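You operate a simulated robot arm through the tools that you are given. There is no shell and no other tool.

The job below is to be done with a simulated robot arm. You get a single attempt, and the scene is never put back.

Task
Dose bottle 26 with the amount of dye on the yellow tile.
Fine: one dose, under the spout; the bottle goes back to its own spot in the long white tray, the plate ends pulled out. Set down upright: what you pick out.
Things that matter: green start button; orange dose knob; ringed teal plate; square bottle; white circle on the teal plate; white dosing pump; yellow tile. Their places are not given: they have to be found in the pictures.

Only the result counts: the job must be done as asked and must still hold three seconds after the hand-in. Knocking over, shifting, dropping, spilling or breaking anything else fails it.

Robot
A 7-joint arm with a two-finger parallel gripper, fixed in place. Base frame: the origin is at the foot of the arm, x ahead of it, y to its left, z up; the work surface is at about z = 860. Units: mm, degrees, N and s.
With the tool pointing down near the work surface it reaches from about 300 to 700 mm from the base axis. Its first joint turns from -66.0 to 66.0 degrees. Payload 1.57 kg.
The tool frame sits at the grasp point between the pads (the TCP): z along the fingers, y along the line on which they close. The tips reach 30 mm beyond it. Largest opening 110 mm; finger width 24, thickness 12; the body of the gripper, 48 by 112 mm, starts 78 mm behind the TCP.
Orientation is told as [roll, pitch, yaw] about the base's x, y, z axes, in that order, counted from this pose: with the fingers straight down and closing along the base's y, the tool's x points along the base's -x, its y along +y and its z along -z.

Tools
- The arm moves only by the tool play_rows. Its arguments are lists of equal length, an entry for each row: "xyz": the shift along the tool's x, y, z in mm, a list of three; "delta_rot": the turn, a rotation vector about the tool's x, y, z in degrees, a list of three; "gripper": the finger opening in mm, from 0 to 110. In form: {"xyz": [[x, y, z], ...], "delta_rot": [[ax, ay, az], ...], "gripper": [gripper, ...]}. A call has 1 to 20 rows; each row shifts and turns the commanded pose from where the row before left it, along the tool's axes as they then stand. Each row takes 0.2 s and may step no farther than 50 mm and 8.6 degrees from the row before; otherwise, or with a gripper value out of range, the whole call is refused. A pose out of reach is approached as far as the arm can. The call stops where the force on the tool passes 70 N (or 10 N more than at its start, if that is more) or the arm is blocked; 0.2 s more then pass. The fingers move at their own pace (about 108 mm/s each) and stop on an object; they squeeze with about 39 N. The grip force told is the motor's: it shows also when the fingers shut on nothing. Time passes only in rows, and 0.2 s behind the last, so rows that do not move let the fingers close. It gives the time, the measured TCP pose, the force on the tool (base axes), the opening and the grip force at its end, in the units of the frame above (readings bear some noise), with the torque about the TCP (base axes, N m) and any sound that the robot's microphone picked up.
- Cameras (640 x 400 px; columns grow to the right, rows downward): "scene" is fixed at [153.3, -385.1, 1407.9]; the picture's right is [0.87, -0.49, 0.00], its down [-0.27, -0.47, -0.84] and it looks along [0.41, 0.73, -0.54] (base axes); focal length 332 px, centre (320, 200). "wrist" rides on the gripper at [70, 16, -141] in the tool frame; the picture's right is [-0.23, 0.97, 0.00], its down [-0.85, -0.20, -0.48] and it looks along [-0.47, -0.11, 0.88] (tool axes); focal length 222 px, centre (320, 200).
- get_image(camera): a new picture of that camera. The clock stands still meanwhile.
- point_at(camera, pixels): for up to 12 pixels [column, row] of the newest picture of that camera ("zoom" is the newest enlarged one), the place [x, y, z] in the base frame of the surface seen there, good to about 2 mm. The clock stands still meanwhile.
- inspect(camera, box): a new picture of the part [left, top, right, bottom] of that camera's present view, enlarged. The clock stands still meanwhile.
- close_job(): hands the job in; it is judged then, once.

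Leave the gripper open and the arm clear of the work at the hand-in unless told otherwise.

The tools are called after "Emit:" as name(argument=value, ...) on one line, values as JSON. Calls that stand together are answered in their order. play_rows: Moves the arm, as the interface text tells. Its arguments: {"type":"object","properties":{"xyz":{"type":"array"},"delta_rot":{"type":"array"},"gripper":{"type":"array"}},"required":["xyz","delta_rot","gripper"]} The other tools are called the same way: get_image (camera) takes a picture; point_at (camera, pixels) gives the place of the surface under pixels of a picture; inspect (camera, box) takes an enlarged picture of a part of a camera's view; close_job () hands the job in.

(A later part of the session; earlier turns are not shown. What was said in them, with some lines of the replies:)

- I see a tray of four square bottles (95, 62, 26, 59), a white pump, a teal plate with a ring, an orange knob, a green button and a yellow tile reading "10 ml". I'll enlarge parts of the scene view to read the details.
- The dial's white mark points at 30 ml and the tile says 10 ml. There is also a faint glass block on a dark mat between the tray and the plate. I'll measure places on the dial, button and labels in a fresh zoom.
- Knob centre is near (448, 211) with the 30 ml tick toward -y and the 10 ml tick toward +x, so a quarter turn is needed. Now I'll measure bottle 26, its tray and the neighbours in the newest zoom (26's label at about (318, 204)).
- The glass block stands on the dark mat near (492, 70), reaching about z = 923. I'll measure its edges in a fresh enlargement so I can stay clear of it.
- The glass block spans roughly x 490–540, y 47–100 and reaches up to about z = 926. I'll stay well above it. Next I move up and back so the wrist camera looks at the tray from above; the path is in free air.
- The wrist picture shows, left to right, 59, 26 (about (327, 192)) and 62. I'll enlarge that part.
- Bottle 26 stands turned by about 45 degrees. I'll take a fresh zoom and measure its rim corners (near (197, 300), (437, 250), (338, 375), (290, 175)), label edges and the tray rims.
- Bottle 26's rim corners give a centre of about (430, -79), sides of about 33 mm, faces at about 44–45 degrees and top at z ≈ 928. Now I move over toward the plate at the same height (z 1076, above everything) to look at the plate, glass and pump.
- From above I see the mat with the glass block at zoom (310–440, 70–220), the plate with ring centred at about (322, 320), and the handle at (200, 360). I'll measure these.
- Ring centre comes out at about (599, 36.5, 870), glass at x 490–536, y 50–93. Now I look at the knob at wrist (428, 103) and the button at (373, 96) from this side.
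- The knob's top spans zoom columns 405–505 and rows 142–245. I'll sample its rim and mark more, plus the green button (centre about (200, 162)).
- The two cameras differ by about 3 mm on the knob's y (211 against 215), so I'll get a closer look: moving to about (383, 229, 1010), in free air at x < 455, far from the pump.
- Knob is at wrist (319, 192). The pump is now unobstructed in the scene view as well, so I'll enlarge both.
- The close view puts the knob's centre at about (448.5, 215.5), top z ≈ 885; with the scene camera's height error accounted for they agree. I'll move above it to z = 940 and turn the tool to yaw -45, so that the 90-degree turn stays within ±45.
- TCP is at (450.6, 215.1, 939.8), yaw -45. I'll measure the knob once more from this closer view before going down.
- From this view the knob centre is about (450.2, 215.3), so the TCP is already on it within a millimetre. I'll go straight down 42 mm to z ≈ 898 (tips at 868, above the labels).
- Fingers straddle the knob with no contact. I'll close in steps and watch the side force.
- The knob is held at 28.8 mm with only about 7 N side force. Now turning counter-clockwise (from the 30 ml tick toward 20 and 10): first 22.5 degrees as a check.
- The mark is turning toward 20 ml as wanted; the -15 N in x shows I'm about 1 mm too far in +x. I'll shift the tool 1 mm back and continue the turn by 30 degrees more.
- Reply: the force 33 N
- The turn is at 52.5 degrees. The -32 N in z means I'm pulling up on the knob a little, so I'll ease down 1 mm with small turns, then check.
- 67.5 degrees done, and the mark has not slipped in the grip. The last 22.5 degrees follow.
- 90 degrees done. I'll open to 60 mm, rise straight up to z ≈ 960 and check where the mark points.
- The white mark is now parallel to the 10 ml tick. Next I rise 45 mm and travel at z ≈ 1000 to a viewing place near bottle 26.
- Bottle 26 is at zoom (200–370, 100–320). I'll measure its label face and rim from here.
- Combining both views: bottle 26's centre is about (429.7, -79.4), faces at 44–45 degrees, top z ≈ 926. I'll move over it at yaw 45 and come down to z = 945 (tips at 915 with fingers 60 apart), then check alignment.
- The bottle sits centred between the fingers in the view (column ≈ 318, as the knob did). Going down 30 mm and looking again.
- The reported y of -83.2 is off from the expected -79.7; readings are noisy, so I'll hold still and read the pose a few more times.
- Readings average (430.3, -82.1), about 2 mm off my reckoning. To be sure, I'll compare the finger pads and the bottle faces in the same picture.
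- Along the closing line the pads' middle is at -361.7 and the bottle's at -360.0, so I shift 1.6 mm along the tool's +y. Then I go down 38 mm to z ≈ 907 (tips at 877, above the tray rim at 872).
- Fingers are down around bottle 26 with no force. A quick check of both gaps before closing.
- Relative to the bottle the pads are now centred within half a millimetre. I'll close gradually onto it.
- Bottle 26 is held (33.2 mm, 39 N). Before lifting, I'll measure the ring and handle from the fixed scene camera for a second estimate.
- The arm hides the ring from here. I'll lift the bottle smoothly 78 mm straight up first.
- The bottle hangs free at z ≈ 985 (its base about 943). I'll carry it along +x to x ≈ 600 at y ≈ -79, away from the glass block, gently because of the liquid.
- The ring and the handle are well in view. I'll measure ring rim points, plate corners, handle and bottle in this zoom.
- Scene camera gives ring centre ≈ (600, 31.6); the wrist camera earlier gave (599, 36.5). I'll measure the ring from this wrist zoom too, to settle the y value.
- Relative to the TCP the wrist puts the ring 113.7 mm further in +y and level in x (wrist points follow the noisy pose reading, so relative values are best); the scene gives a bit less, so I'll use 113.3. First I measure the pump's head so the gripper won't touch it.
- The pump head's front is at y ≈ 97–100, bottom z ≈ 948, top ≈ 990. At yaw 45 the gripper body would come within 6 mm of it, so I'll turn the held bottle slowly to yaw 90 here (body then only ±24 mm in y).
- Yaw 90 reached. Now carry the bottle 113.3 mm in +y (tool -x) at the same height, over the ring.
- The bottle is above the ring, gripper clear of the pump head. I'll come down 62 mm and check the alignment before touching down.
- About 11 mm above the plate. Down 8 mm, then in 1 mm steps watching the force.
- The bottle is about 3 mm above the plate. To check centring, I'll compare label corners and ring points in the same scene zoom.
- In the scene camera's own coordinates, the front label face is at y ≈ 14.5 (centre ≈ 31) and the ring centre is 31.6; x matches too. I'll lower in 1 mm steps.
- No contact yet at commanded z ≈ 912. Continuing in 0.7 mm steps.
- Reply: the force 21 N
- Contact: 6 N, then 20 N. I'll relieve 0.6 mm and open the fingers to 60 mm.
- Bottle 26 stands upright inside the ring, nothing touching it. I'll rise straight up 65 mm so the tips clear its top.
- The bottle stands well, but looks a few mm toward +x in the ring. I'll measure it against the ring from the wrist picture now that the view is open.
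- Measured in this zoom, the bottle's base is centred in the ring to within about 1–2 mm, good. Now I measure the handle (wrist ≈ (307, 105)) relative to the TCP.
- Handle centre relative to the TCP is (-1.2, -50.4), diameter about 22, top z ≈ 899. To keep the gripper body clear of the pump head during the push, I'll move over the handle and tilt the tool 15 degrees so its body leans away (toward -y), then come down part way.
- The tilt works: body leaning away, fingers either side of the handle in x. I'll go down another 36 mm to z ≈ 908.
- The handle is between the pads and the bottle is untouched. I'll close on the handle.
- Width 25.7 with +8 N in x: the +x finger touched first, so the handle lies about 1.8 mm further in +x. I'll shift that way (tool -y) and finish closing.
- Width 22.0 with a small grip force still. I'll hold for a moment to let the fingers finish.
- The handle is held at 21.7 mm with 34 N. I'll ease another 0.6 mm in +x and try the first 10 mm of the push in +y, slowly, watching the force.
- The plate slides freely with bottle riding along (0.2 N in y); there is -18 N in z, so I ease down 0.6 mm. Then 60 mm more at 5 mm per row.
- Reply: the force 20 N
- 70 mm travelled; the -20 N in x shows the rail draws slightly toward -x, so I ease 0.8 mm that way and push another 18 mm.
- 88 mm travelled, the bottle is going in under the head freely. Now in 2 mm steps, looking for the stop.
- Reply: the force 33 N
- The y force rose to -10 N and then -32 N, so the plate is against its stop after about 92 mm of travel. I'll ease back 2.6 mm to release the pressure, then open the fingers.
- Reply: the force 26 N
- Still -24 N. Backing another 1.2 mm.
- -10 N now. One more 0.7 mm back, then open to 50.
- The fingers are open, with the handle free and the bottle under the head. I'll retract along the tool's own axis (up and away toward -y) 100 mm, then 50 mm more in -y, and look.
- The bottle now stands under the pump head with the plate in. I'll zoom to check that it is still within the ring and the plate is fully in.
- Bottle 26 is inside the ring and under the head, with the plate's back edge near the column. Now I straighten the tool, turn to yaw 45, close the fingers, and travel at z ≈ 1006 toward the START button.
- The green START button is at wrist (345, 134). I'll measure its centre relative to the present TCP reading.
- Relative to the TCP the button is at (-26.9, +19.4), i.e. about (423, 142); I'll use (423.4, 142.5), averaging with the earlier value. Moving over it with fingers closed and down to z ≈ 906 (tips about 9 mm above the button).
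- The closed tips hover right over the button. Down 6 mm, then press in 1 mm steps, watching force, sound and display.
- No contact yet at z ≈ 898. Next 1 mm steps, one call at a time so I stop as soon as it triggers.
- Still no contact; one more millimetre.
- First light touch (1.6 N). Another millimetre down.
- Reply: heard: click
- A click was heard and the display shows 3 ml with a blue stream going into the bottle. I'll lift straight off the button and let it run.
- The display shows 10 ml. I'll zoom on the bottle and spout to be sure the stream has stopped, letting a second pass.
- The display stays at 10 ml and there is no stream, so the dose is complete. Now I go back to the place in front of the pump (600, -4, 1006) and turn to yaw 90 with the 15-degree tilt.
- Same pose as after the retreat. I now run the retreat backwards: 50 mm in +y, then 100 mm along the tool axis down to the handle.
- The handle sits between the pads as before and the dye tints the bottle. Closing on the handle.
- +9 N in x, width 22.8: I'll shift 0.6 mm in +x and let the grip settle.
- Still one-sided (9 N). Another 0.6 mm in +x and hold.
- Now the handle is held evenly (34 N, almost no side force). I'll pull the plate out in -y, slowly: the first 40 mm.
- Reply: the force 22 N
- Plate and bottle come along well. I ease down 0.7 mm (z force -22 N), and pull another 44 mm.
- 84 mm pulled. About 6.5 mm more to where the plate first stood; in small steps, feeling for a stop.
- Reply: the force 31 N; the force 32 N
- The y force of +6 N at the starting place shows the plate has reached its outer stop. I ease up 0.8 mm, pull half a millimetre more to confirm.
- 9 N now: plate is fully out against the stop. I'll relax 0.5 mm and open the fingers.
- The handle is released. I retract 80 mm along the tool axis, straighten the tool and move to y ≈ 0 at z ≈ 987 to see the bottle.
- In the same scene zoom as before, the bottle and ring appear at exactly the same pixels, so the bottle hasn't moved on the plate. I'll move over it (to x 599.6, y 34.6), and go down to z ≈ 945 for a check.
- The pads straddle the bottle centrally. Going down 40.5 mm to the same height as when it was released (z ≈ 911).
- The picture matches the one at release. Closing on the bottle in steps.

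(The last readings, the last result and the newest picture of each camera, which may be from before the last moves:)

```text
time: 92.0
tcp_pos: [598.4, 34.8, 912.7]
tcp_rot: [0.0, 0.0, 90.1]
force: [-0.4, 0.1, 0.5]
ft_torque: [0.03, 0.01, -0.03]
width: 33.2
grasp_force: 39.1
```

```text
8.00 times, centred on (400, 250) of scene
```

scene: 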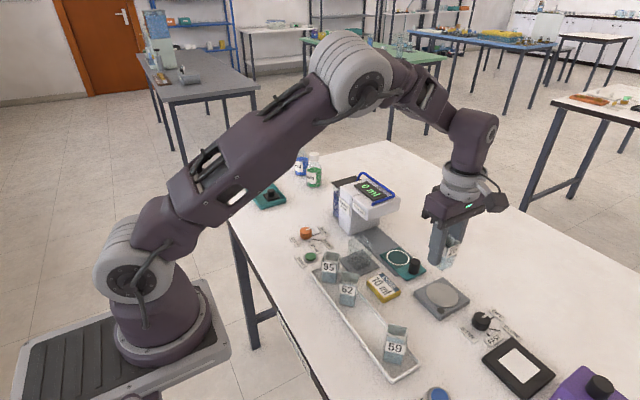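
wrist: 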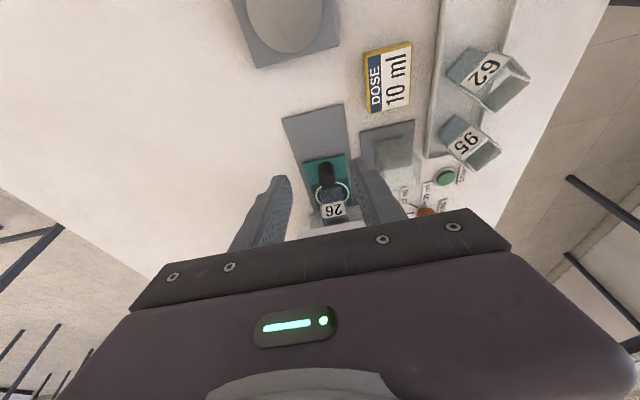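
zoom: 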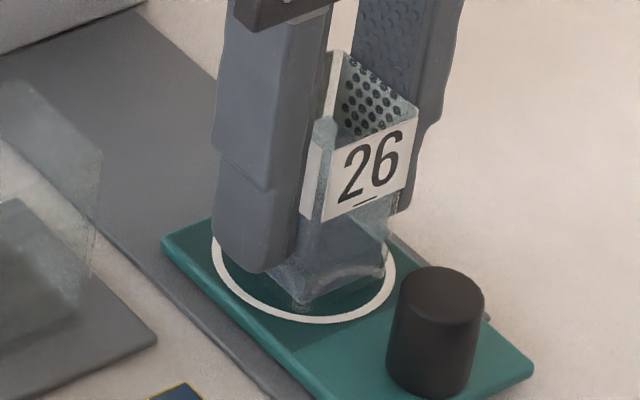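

Held at 33.2 mm, 39 N. Lifting smoothly 73.5 mm.

Emit:
play_rows(xyz=[[0, 0, -2.5], [0, 0, -6], [0, 0, -9], [0, 0, -10], [0, 0, -10], [0, 0, -10], [0, 0, -10], [0, 0, -8], [0, 0, -5], [0, 0, -3], [0, 0, 0]], delta_rot=[[0, 0, 0], [0, 0, 0], [0, 0, 0], [0, 0, 0], [0, 0, 0], [0, 0, 0], [0, 0, 0], [0, 0, 0], [0, 0, 0], [0, 0, 0], [0, 0, 0]], gripper=[30, 30, 30, 30, 30, 30, 30, 30, 30, 30, 30])

Emit:
inspect(camera="scene", box=[340, 170, 460, 290])

```text
time: 94.4
tcp_pos: [597.4, 36.5, 983.9]
tcp_rot: [-0.1, 0.0, 90.1]
force: [-0.7, 0.3, -0.6]
ft_torque: [0.0, -0.02, -0.02]
width: 33.4
grasp_force: 39.0
```

```text
3.33 times, centred on (400, 230) of scene
```

zoom: 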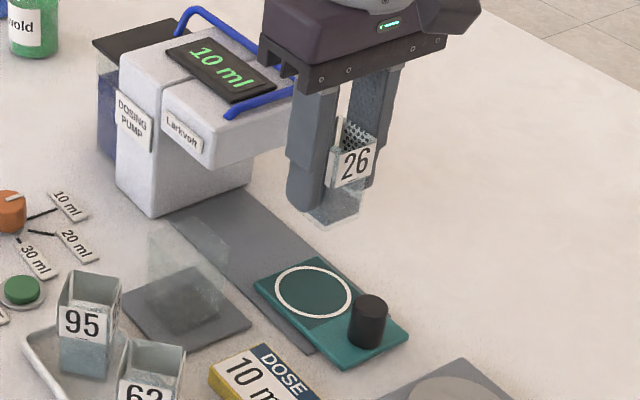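

The plate stays out and the bottle is up. Carry it back -y 113.3 mm, the same way as it came.

Emit:
play_rows(xyz=[[4.3, 0, 0], [9, 0, 0], [14, 0, 0], [14, 0, 0], [14, 0, 0], [14, 0, 0], [14, 0, 0], [14, 0, 0], [10, 0, 0], [6, 0, 0], [0, 0, 0]], delta_rot=[[0, 0, 0], [0, 0, 0], [0, 0, 0], [0, 0, 0], [0, 0, 0], [0, 0, 0], [0, 0, 0], [0, 0, 0], [0, 0, 0], [0, 0, 0], [0, 0, 0]], gripper=[30, 30, 30, 30, 30, 30, 30, 30, 30, 30, 30])

Emit:
play_rows(xyz=[[0, 0, 0], [0, 0, 0], [0, 0, 0], [0, 0, 0], [0, 0, 0], [0, 0, 0], [0, 0, 0], [0, 0, 0], [0, 0, 0], [0, 0, 0], [0, 0, 0]], delta_rot=[[0, 0, 2], [0, 0, 5], [0, 0, 5], [0, 0, 5], [0, 0, 5], [0, 0, 5], [0, 0, 5], [0, 0, 5], [0, 0, 5], [0, 0, 3], [0, 0, 0]], gripper=[30, 30, 30, 30, 30, 30, 30, 30, 30, 30, 30])

Emit:
get_image(camera="scene")

```text
time: 96.8
tcp_pos: [599.7, -77.7, 985.3]
tcp_rot: [0.0, 0.0, 90.1]
force: [-0.2, -0.1, 0.0]
ft_torque: [-0.01, -0.02, 0.02]
width: 32.9
grasp_force: 39.0
```

```text
time: 99.2
tcp_pos: [599.8, -78.3, 986.9]
tcp_rot: [0.1, 0.0, 44.9]
force: [-1.9, 0.1, -0.8]
ft_torque: [-0.02, -0.03, -0.04]
width: 33.0
grasp_force: 39.2
```

```text
taken
```

scene: 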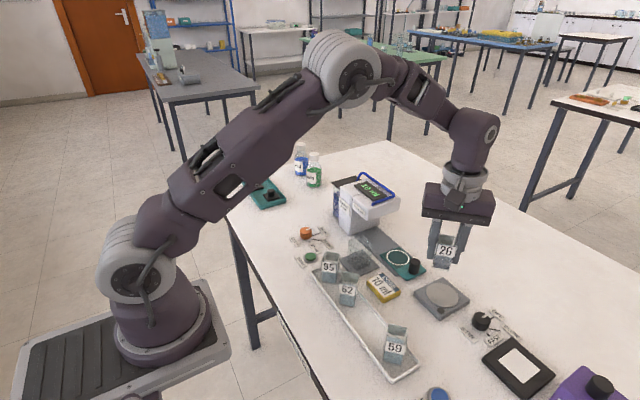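

Back at (600, -78.7) with yaw 45. Now carry it -x 170 mm to above its own place in the tray.

Emit:
play_rows(xyz=[[3.54, 3.54, 0], [7.07, 7.07, 0], [10.61, 10.61, 0], [10.61, 10.61, 0], [10.61, 10.61, 0], [10.61, 10.61, 0], [10.61, 10.61, 0], [10.61, 10.61, 0], [10.61, 10.61, 0], [10.61, 10.61, 0], [10.61, 10.61, 0], [8.49, 8.49, 0], [5.66, 5.66, 0], [0, 0, 0]], delta_rot=[[0, 0, 0], [0, 0, 0], [0, 0, 0], [0, 0, 0], [0, 0, 0], [0, 0, 0], [0, 0, 0], [0, 0, 0], [0, 0, 0], [0, 0, 0], [0, 0, 0], [0, 0, 0], [0, 0, 0], [0, 0, 0]], gripper=[30, 30, 30, 30, 30, 30, 30, 30, 30, 30, 30, 30, 30, 30])

Emit:
get_image(camera="wrist")

Emit:
inspect(camera="scene", box=[320, 240, 430, 350])

```text
time: 102.2
tcp_pos: [427.5, -76.6, 984.7]
tcp_rot: [0.0, -0.1, 45.0]
force: [0.2, 0.2, 0.6]
ft_torque: [0.01, -0.02, 0.02]
width: 32.9
grasp_force: 39.1
```

```text
taken
```

wrist: 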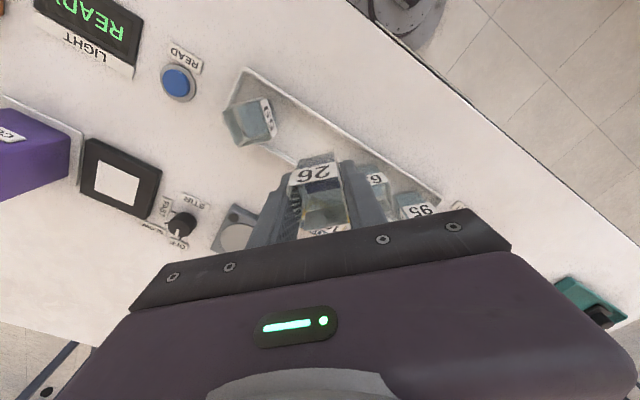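

```text
3.64 times, centred on (375, 295) of scene
```

zoom: 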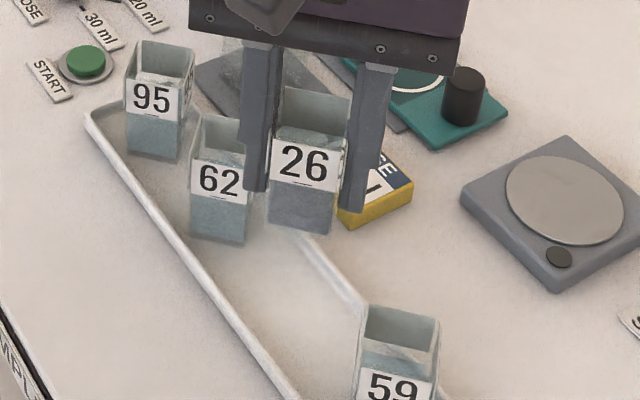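

The wrist view matches the one at first lift-off (blue button at (180, 82), 59 in the same place), so we are over the original spot. Going down 66 mm first.

Emit:
play_rows(xyz=[[0, 0, 4], [0, 0, 8], [0, 0, 11], [0, 0, 12], [0, 0, 12], [0, 0, 10], [0, 0, 6], [0, 0, 3], [0, 0, 0]], delta_rot=[[0, 0, 0], [0, 0, 0], [0, 0, 0], [0, 0, 0], [0, 0, 0], [0, 0, 0], [0, 0, 0], [0, 0, 0], [0, 0, 0]], gripper=[30, 30, 30, 30, 30, 30, 30, 30, 30])

Emit:
inspect(camera="wrist", box=[240, 120, 400, 240])

Emit:
inspect(camera="scene", box=[330, 260, 430, 360])

```text
time: 104.2
tcp_pos: [428.6, -77.6, 919.3]
tcp_rot: [0.0, 0.0, 45.0]
force: [-0.2, 0.0, -0.4]
ft_torque: [-0.02, -0.02, 0.02]
width: 33.2
grasp_force: 39.1
```

```text
3.33 times, centred on (320, 180) of wrist
```

zoom: 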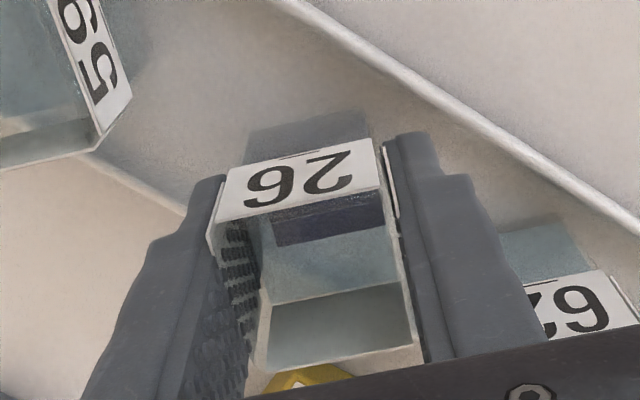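

```text
4.00 times, centred on (380, 310) of scene
```

zoom: 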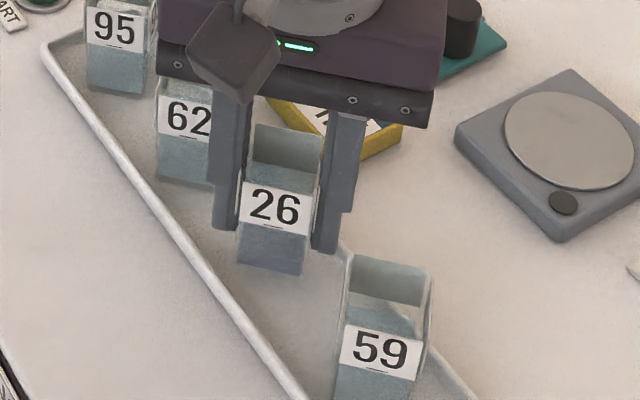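

Aligned with the row, 12 mm to go. Down 9 mm, then 0.7 mm steps to contact.

Emit:
play_rows(xyz=[[0, 0, 4], [0, 0, 3], [0, 0, 2], [0, 0, 0]], delta_rot=[[0, 0, 0], [0, 0, 0], [0, 0, 0], [0, 0, 0]], gripper=[30, 30, 30, 30])

Emit:
inspect(camera="wrist", box=[240, 120, 400, 240])

Emit:
inspect(camera="scene", box=[330, 260, 430, 360])

```text
time: 105.2
tcp_pos: [429.4, -77.0, 910.3]
tcp_rot: [0.1, 0.0, 45.0]
force: [-0.4, 0.1, -0.6]
ft_torque: [0.0, -0.01, -0.02]
width: 32.9
grasp_force: 38.5
```

```text
3.33 times, centred on (320, 180) of wrist
```

zoom: 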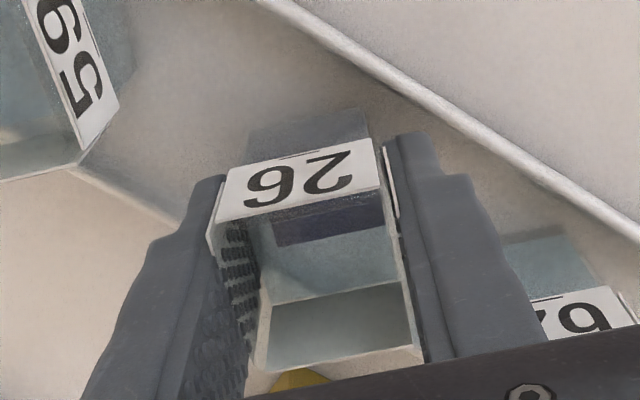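

```text
4.00 times, centred on (380, 310) of scene
```

zoom: 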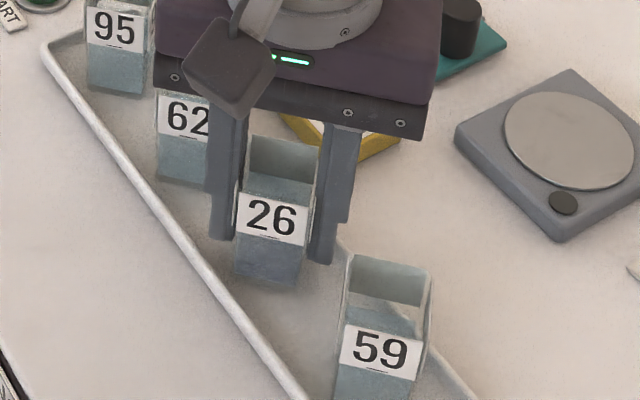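

Before touching down I want to compare the place with the very first picture; I'll take the same enlargement box [340,275,400,345] as at the start.

Emit:
inspect(camera="scene", box=[340, 275, 400, 345])

Emit:
inspect(camera="scene", box=[300, 240, 440, 390])

```text
5.71 times, centred on (370, 310) of scene
```

zoom: 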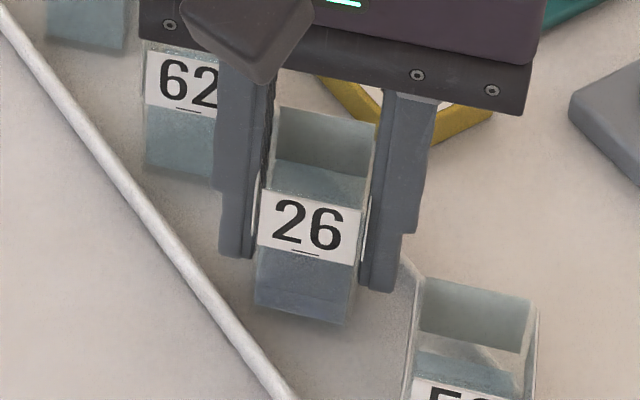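

```text
2.67 times, centred on (370, 315) of scene
```

zoom: 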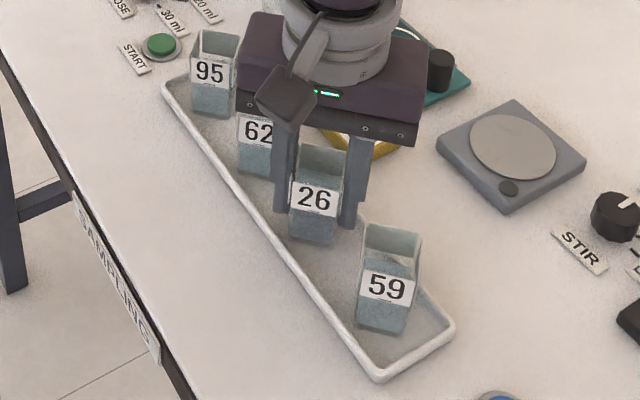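

Compared with the start, the bottle would land about 2 mm further along the tool's +y (it was nudged that much when first gripped, which the before/after grip pictures confirm) and about 1 degree turned. I'll correct by -1.9 mm along tool y and 1 degree, then lower step by step.

Emit:
play_rows(xyz=[[0, -1.0, 0], [0, -0.9, 0], [0, 0, 0], [0, 0, 1], [0, 0, 0]], delta_rot=[[0, 0, 0], [0, 0, 0], [0, 0, 1], [0, 0, 0], [0, 0, 0]], gripper=[30, 30, 30, 30, 30])

Emit:
play_rows(xyz=[[0, 0, 1], [0, 0, 0]], delta_rot=[[0, 0, 0], [0, 0, 0]], gripper=[30, 30])

Emit:
inspect(camera="scene", box=[340, 275, 400, 345])

```text
time: 106.4
tcp_pos: [432.4, -79.2, 909.2]
tcp_rot: [-0.1, 0.0, 43.9]
force: [0.1, -0.8, -0.5]
ft_torque: [-0.01, 0.0, 0.03]
width: 32.9
grasp_force: 39.1
```

```text
time: 107.0
tcp_pos: [430.9, -80.1, 909.0]
tcp_rot: [0.0, 0.0, 44.0]
force: [0.2, -0.1, -1.0]
ft_torque: [0.02, 0.02, 0.01]
width: 33.1
grasp_force: 39.1
```

```text
5.71 times, centred on (370, 310) of scene
```

zoom: 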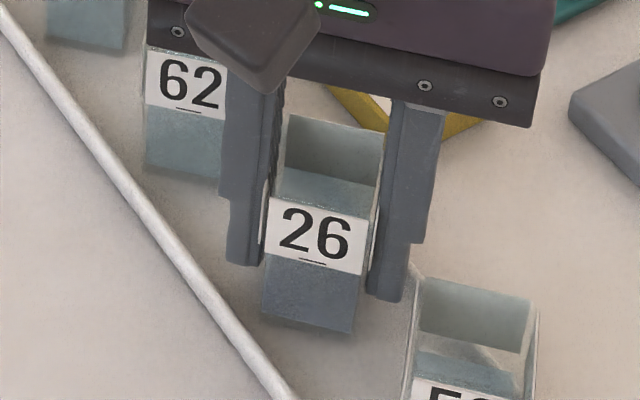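

Now label, rim and base match the first picture within a pixel or two of the enlargement. Lowering in 0.5 mm steps to contact.

Emit:
play_rows(xyz=[[0, 0, 0.5], [0, 0, 0]], delta_rot=[[0, 0, 0], [0, 0, 0]], gripper=[30, 30])

Emit:
play_rows(xyz=[[0, 0, 0.5], [0, 0, 0]], delta_rot=[[0, 0, 0], [0, 0, 0]], gripper=[30, 30])

```text
time: 107.6
tcp_pos: [431.0, -81.2, 909.0]
tcp_rot: [0.0, 0.1, 43.9]
force: [0.4, -0.4, -0.5]
ft_torque: [-0.02, -0.02, -0.02]
width: 33.0
grasp_force: 39.0
```

```text
time: 108.2
tcp_pos: [431.5, -80.4, 907.3]
tcp_rot: [0.0, 0.0, 44.0]
force: [0.0, 0.7, -0.2]
ft_torque: [-0.01, -0.03, 0.02]
width: 33.0
grasp_force: 38.9
```

No contact yet; two more small steps.

Emit:
play_rows(xyz=[[0, 0, 0.5], [0, 0, 0]], delta_rot=[[0, 0, 0], [0, 0, 0]], gripper=[30, 30])

Emit:
play_rows(xyz=[[0, 0, 0.4], [0, 0, 0]], delta_rot=[[0, 0, 0], [0, 0, 0]], gripper=[30, 30])

```text
time: 108.8
tcp_pos: [430.4, -80.2, 905.9]
tcp_rot: [-0.1, -0.1, 44.0]
force: [-0.1, -2.0, 16.7]
ft_torque: [-0.07, 0.1, 0.01]
width: 33.0
grasp_force: 38.7
```

```text
time: 109.4
tcp_pos: [432.3, -79.6, 907.5]
tcp_rot: [-0.1, -0.1, 44.1]
force: [0.9, 0.2, 37.0]
ft_torque: [0.0, 0.09, -0.02]
width: 33.2
grasp_force: 39.0
```

Contact: 17 N, then 37 N. I'll relieve 0.7 mm and open gently.

Emit:
play_rows(xyz=[[0, 0, -0.4], [0, 0, -0.3], [0, 0, 0]], delta_rot=[[0, 0, 0], [0, 0, 0], [0, 0, 0]], gripper=[30, 30, 30])

Emit:
play_rows(xyz=[[0, 0, 0], [0, 0, 0], [0, 0, 0], [0, 0, 0]], delta_rot=[[0, 0, 0], [0, 0, 0], [0, 0, 0], [0, 0, 0]], gripper=[36, 44, 60, 60])

Emit:
inspect(camera="scene", box=[340, 275, 400, 345])

Emit:
inspect(camera="wrist", box=[240, 120, 400, 240])

```text
time: 110.2
tcp_pos: [429.1, -80.5, 907.3]
tcp_rot: [0.1, 0.0, 44.0]
force: [3.4, 0.5, 9.7]
ft_torque: [-0.04, -0.16, -0.02]
width: 32.9
grasp_force: 39.2
```

```text
time: 111.2
tcp_pos: [429.9, -80.3, 907.5]
tcp_rot: [0.0, 0.0, 44.0]
force: [-0.2, -0.1, 0.4]
ft_torque: [0.06, 0.04, -0.02]
width: 60.2
grasp_force: 0.1
```

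```text
5.71 times, centred on (370, 310) of scene
```

zoom: 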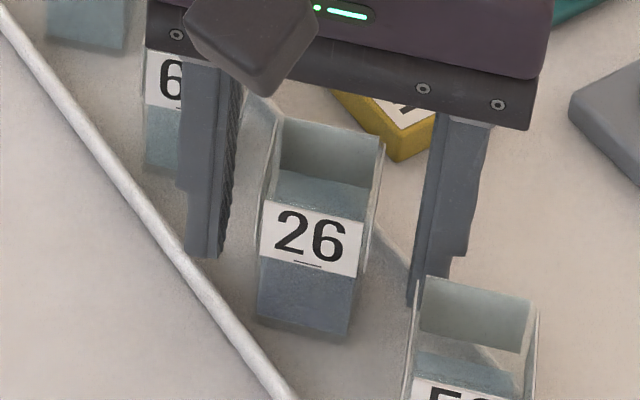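

```text
3.33 times, centred on (320, 180) of wrist
```

zoom: 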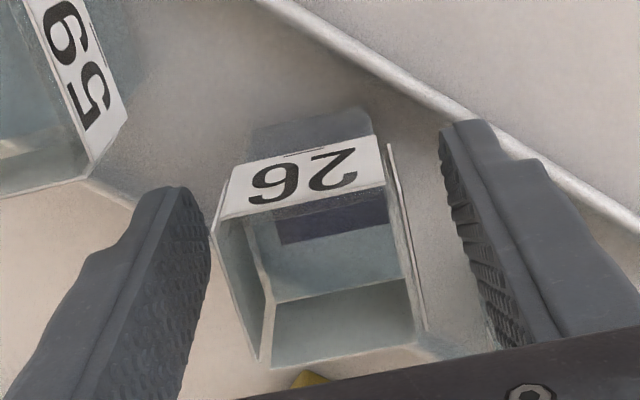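

The bottle stands freely on the tray floor, within about 2 mm of its first place. I'll rise straight up 75 mm and check.

Emit:
play_rows(xyz=[[0, 0, -5], [0, 0, -15], [0, 0, -25], [0, 0, -30], [0, 0, 0]], delta_rot=[[0, 0, 0], [0, 0, 0], [0, 0, 0], [0, 0, 0], [0, 0, 0]], gripper=[60, 60, 60, 60, 60])

Emit:
inspect(camera="scene", box=[340, 275, 400, 345])

Emit:
inspect(camera="wrist", box=[240, 100, 400, 220])

```text
time: 112.4
tcp_pos: [431.4, -79.3, 983.7]
tcp_rot: [0.0, 0.0, 43.9]
force: [0.9, 1.1, 0.6]
ft_torque: [0.01, -0.01, -0.06]
width: 60.1
grasp_force: 0.1
```

```text
5.71 times, centred on (370, 310) of scene
```

zoom: 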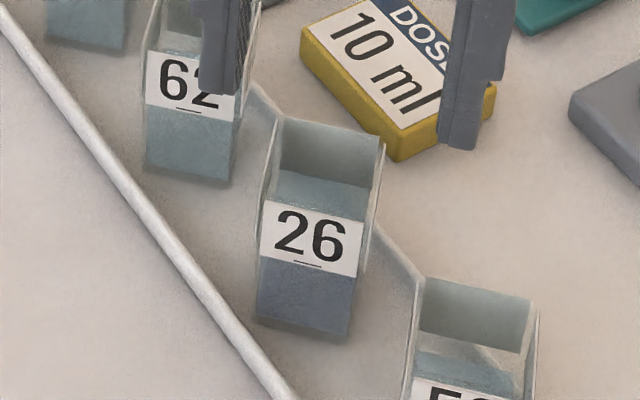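

```text
3.33 times, centred on (320, 160) of wrist
```

zoom: 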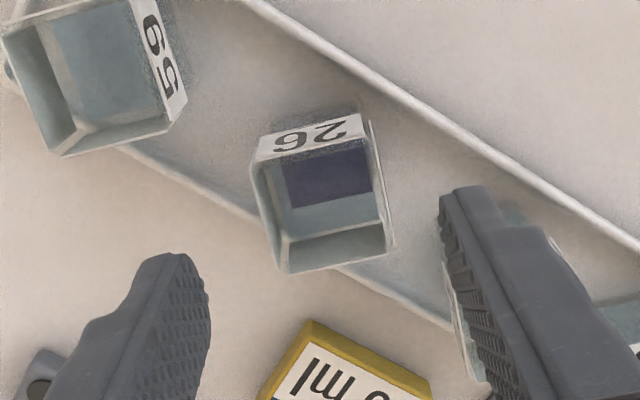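

It stands upright about 4 enlarged pixels (≈2 mm) from its first place. I'll measure the label and corners now to quantify it against the starting values.

Emit:
inspect(camera="scene", box=[300, 240, 440, 390])

Emit:
point_at(camera="zoom", pixels=[[316, 207], [300, 205], [330, 212], [293, 238], [336, 249], [258, 135], [387, 290], [211, 72], [292, 178], [314, 225], [296, 220], [334, 225]])

Emit:
inspect(camera="wrist", box=[240, 100, 400, 220])

Emit:
point_at(camera="zoom", pixels=[[262, 150], [310, 140], [355, 125], [265, 165], [360, 132], [288, 268], [385, 250], [255, 180], [275, 230], [375, 180], [388, 230], [340, 262]])

```text
2.67 times, centred on (370, 315) of scene
```

zoom: 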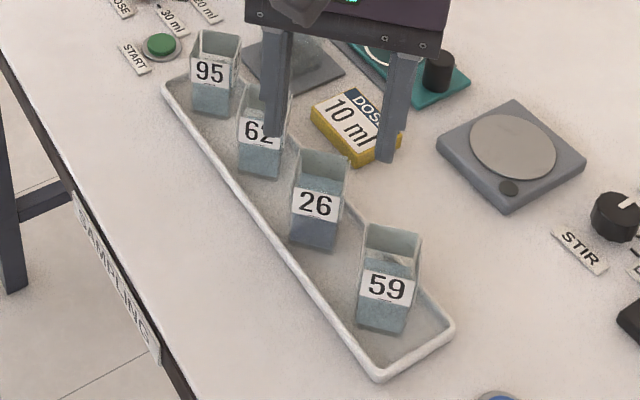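

```text
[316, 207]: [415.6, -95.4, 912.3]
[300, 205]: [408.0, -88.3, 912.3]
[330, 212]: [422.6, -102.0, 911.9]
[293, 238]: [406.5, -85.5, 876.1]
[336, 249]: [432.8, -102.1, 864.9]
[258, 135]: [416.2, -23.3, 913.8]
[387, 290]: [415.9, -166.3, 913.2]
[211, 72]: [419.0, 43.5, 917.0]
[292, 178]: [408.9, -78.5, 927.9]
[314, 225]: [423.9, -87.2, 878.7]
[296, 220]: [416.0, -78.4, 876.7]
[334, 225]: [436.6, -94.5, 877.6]
```

```text
3.33 times, centred on (320, 160) of wrist
```

zoom: 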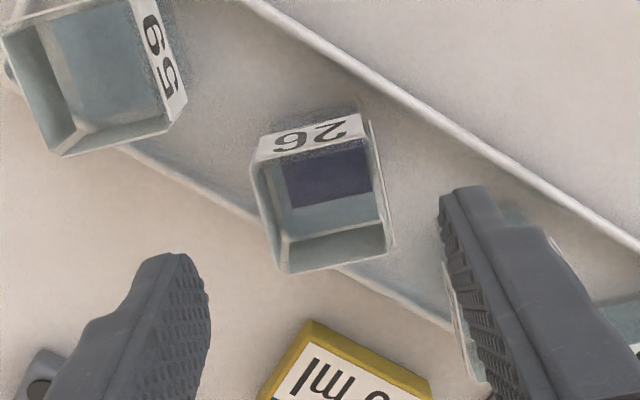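

```text
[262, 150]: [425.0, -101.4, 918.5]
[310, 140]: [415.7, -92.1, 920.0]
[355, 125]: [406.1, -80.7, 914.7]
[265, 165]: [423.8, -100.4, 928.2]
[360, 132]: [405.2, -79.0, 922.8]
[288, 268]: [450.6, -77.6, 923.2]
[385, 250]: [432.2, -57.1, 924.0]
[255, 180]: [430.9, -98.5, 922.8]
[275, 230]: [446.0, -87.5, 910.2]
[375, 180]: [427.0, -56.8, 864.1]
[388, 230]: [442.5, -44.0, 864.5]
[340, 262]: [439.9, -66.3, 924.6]
```

The centre now reads about (428.2, -79.0) against (429.7, -79.4) at the start: back on its spot within 2 mm and upright. I'll rise well clear, open the gripper fully and take final pictures.

Emit:
play_rows(xyz=[[0, 0, -40], [0, 0, -40], [0, 0, -40], [0, 0, -30], [30, 0, 0], [0, 0, 0]], delta_rot=[[0, 0, 0], [0, 0, 0], [0, 0, 0], [0, 0, 0], [0, 0, 0], [0, 0, 0]], gripper=[60, 60, 60, 90, 110, 110])

Emit:
get_image(camera="scene")

Emit:
get_image(camera="wrist")

Emit:
inspect(camera="scene", box=[290, 170, 450, 290])

Emit:
inspect(camera="scene", box=[300, 240, 440, 390])

```text
time: 113.8
tcp_pos: [409.2, -101.3, 1131.9]
tcp_rot: [0.0, 0.0, 44.0]
force: [1.0, -0.4, -1.1]
ft_torque: [0.01, 0.0, -0.01]
width: 109.8
grasp_force: 0.0
```

```text
taken
```

scene: 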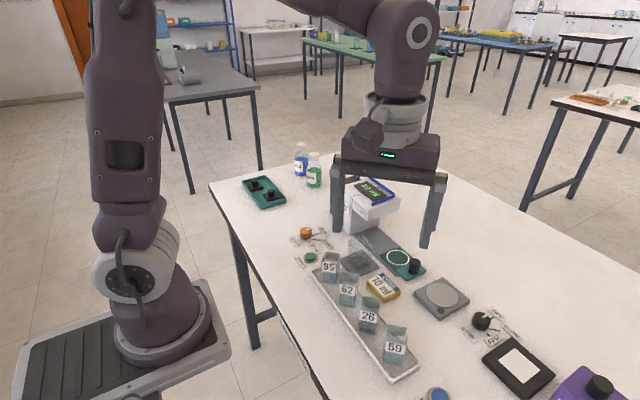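

```text
taken
```

wrist: 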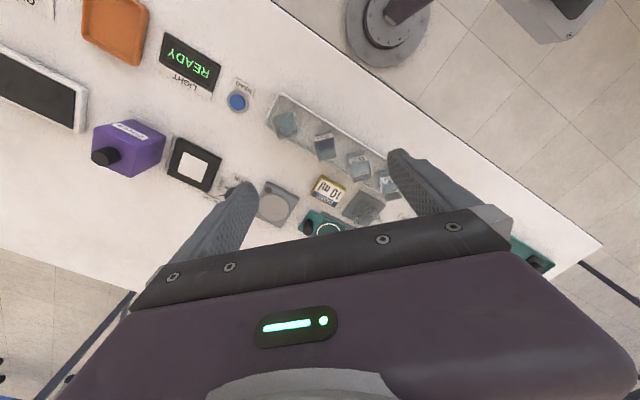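

```text
3.33 times, centred on (370, 230) of scene
```

zoom: 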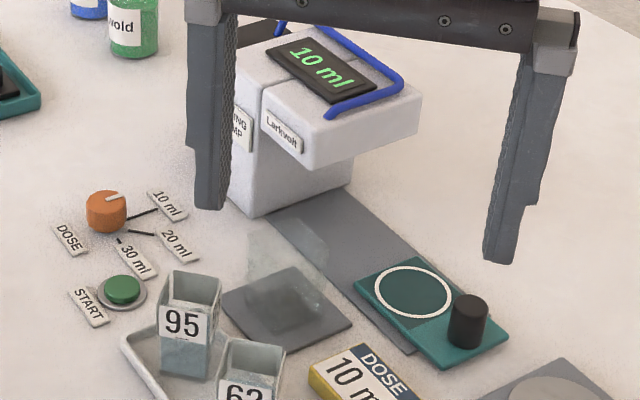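

```text
2.67 times, centred on (370, 315) of scene
```

zoom: 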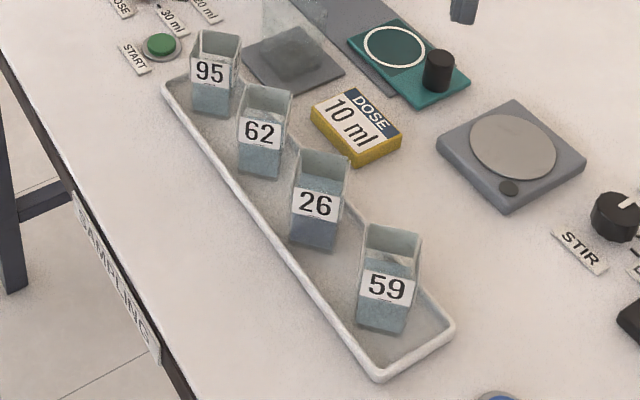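

Final view: the display reads 10 ml, the plate is fully pulled out at the same pixels as at the start, and 26 (tinted) stands upright in its spot between 62 and 59. The other bottles, the glass block and the tile look unmoved, and the gripper is open and clear. Handing in.

Emit:
close_job()

```text
The job is handed in.
```

Bottle 26 got one 10 ml dose of dye, the amount on the yellow tile, and is back in the long white tray. The hand-in was accepted, but no verdict came back.

- **Dose:** I turned the knob from 30 ml to 10 ml and pressed START once. The pump display climbed to 10 ml and stayed there.
- **Bottle:** It stood in the ring under the pump head for the dose. It is now upright in its own spot between 62 and 59, about 2 mm from where it started.
- **Plate:** It is pulled out against its outer stop, where it was at the start.
- **Everything else:** The other bottles, the glass block and the tile look unmoved in the final pictures. The gripper is open and clear of the work.
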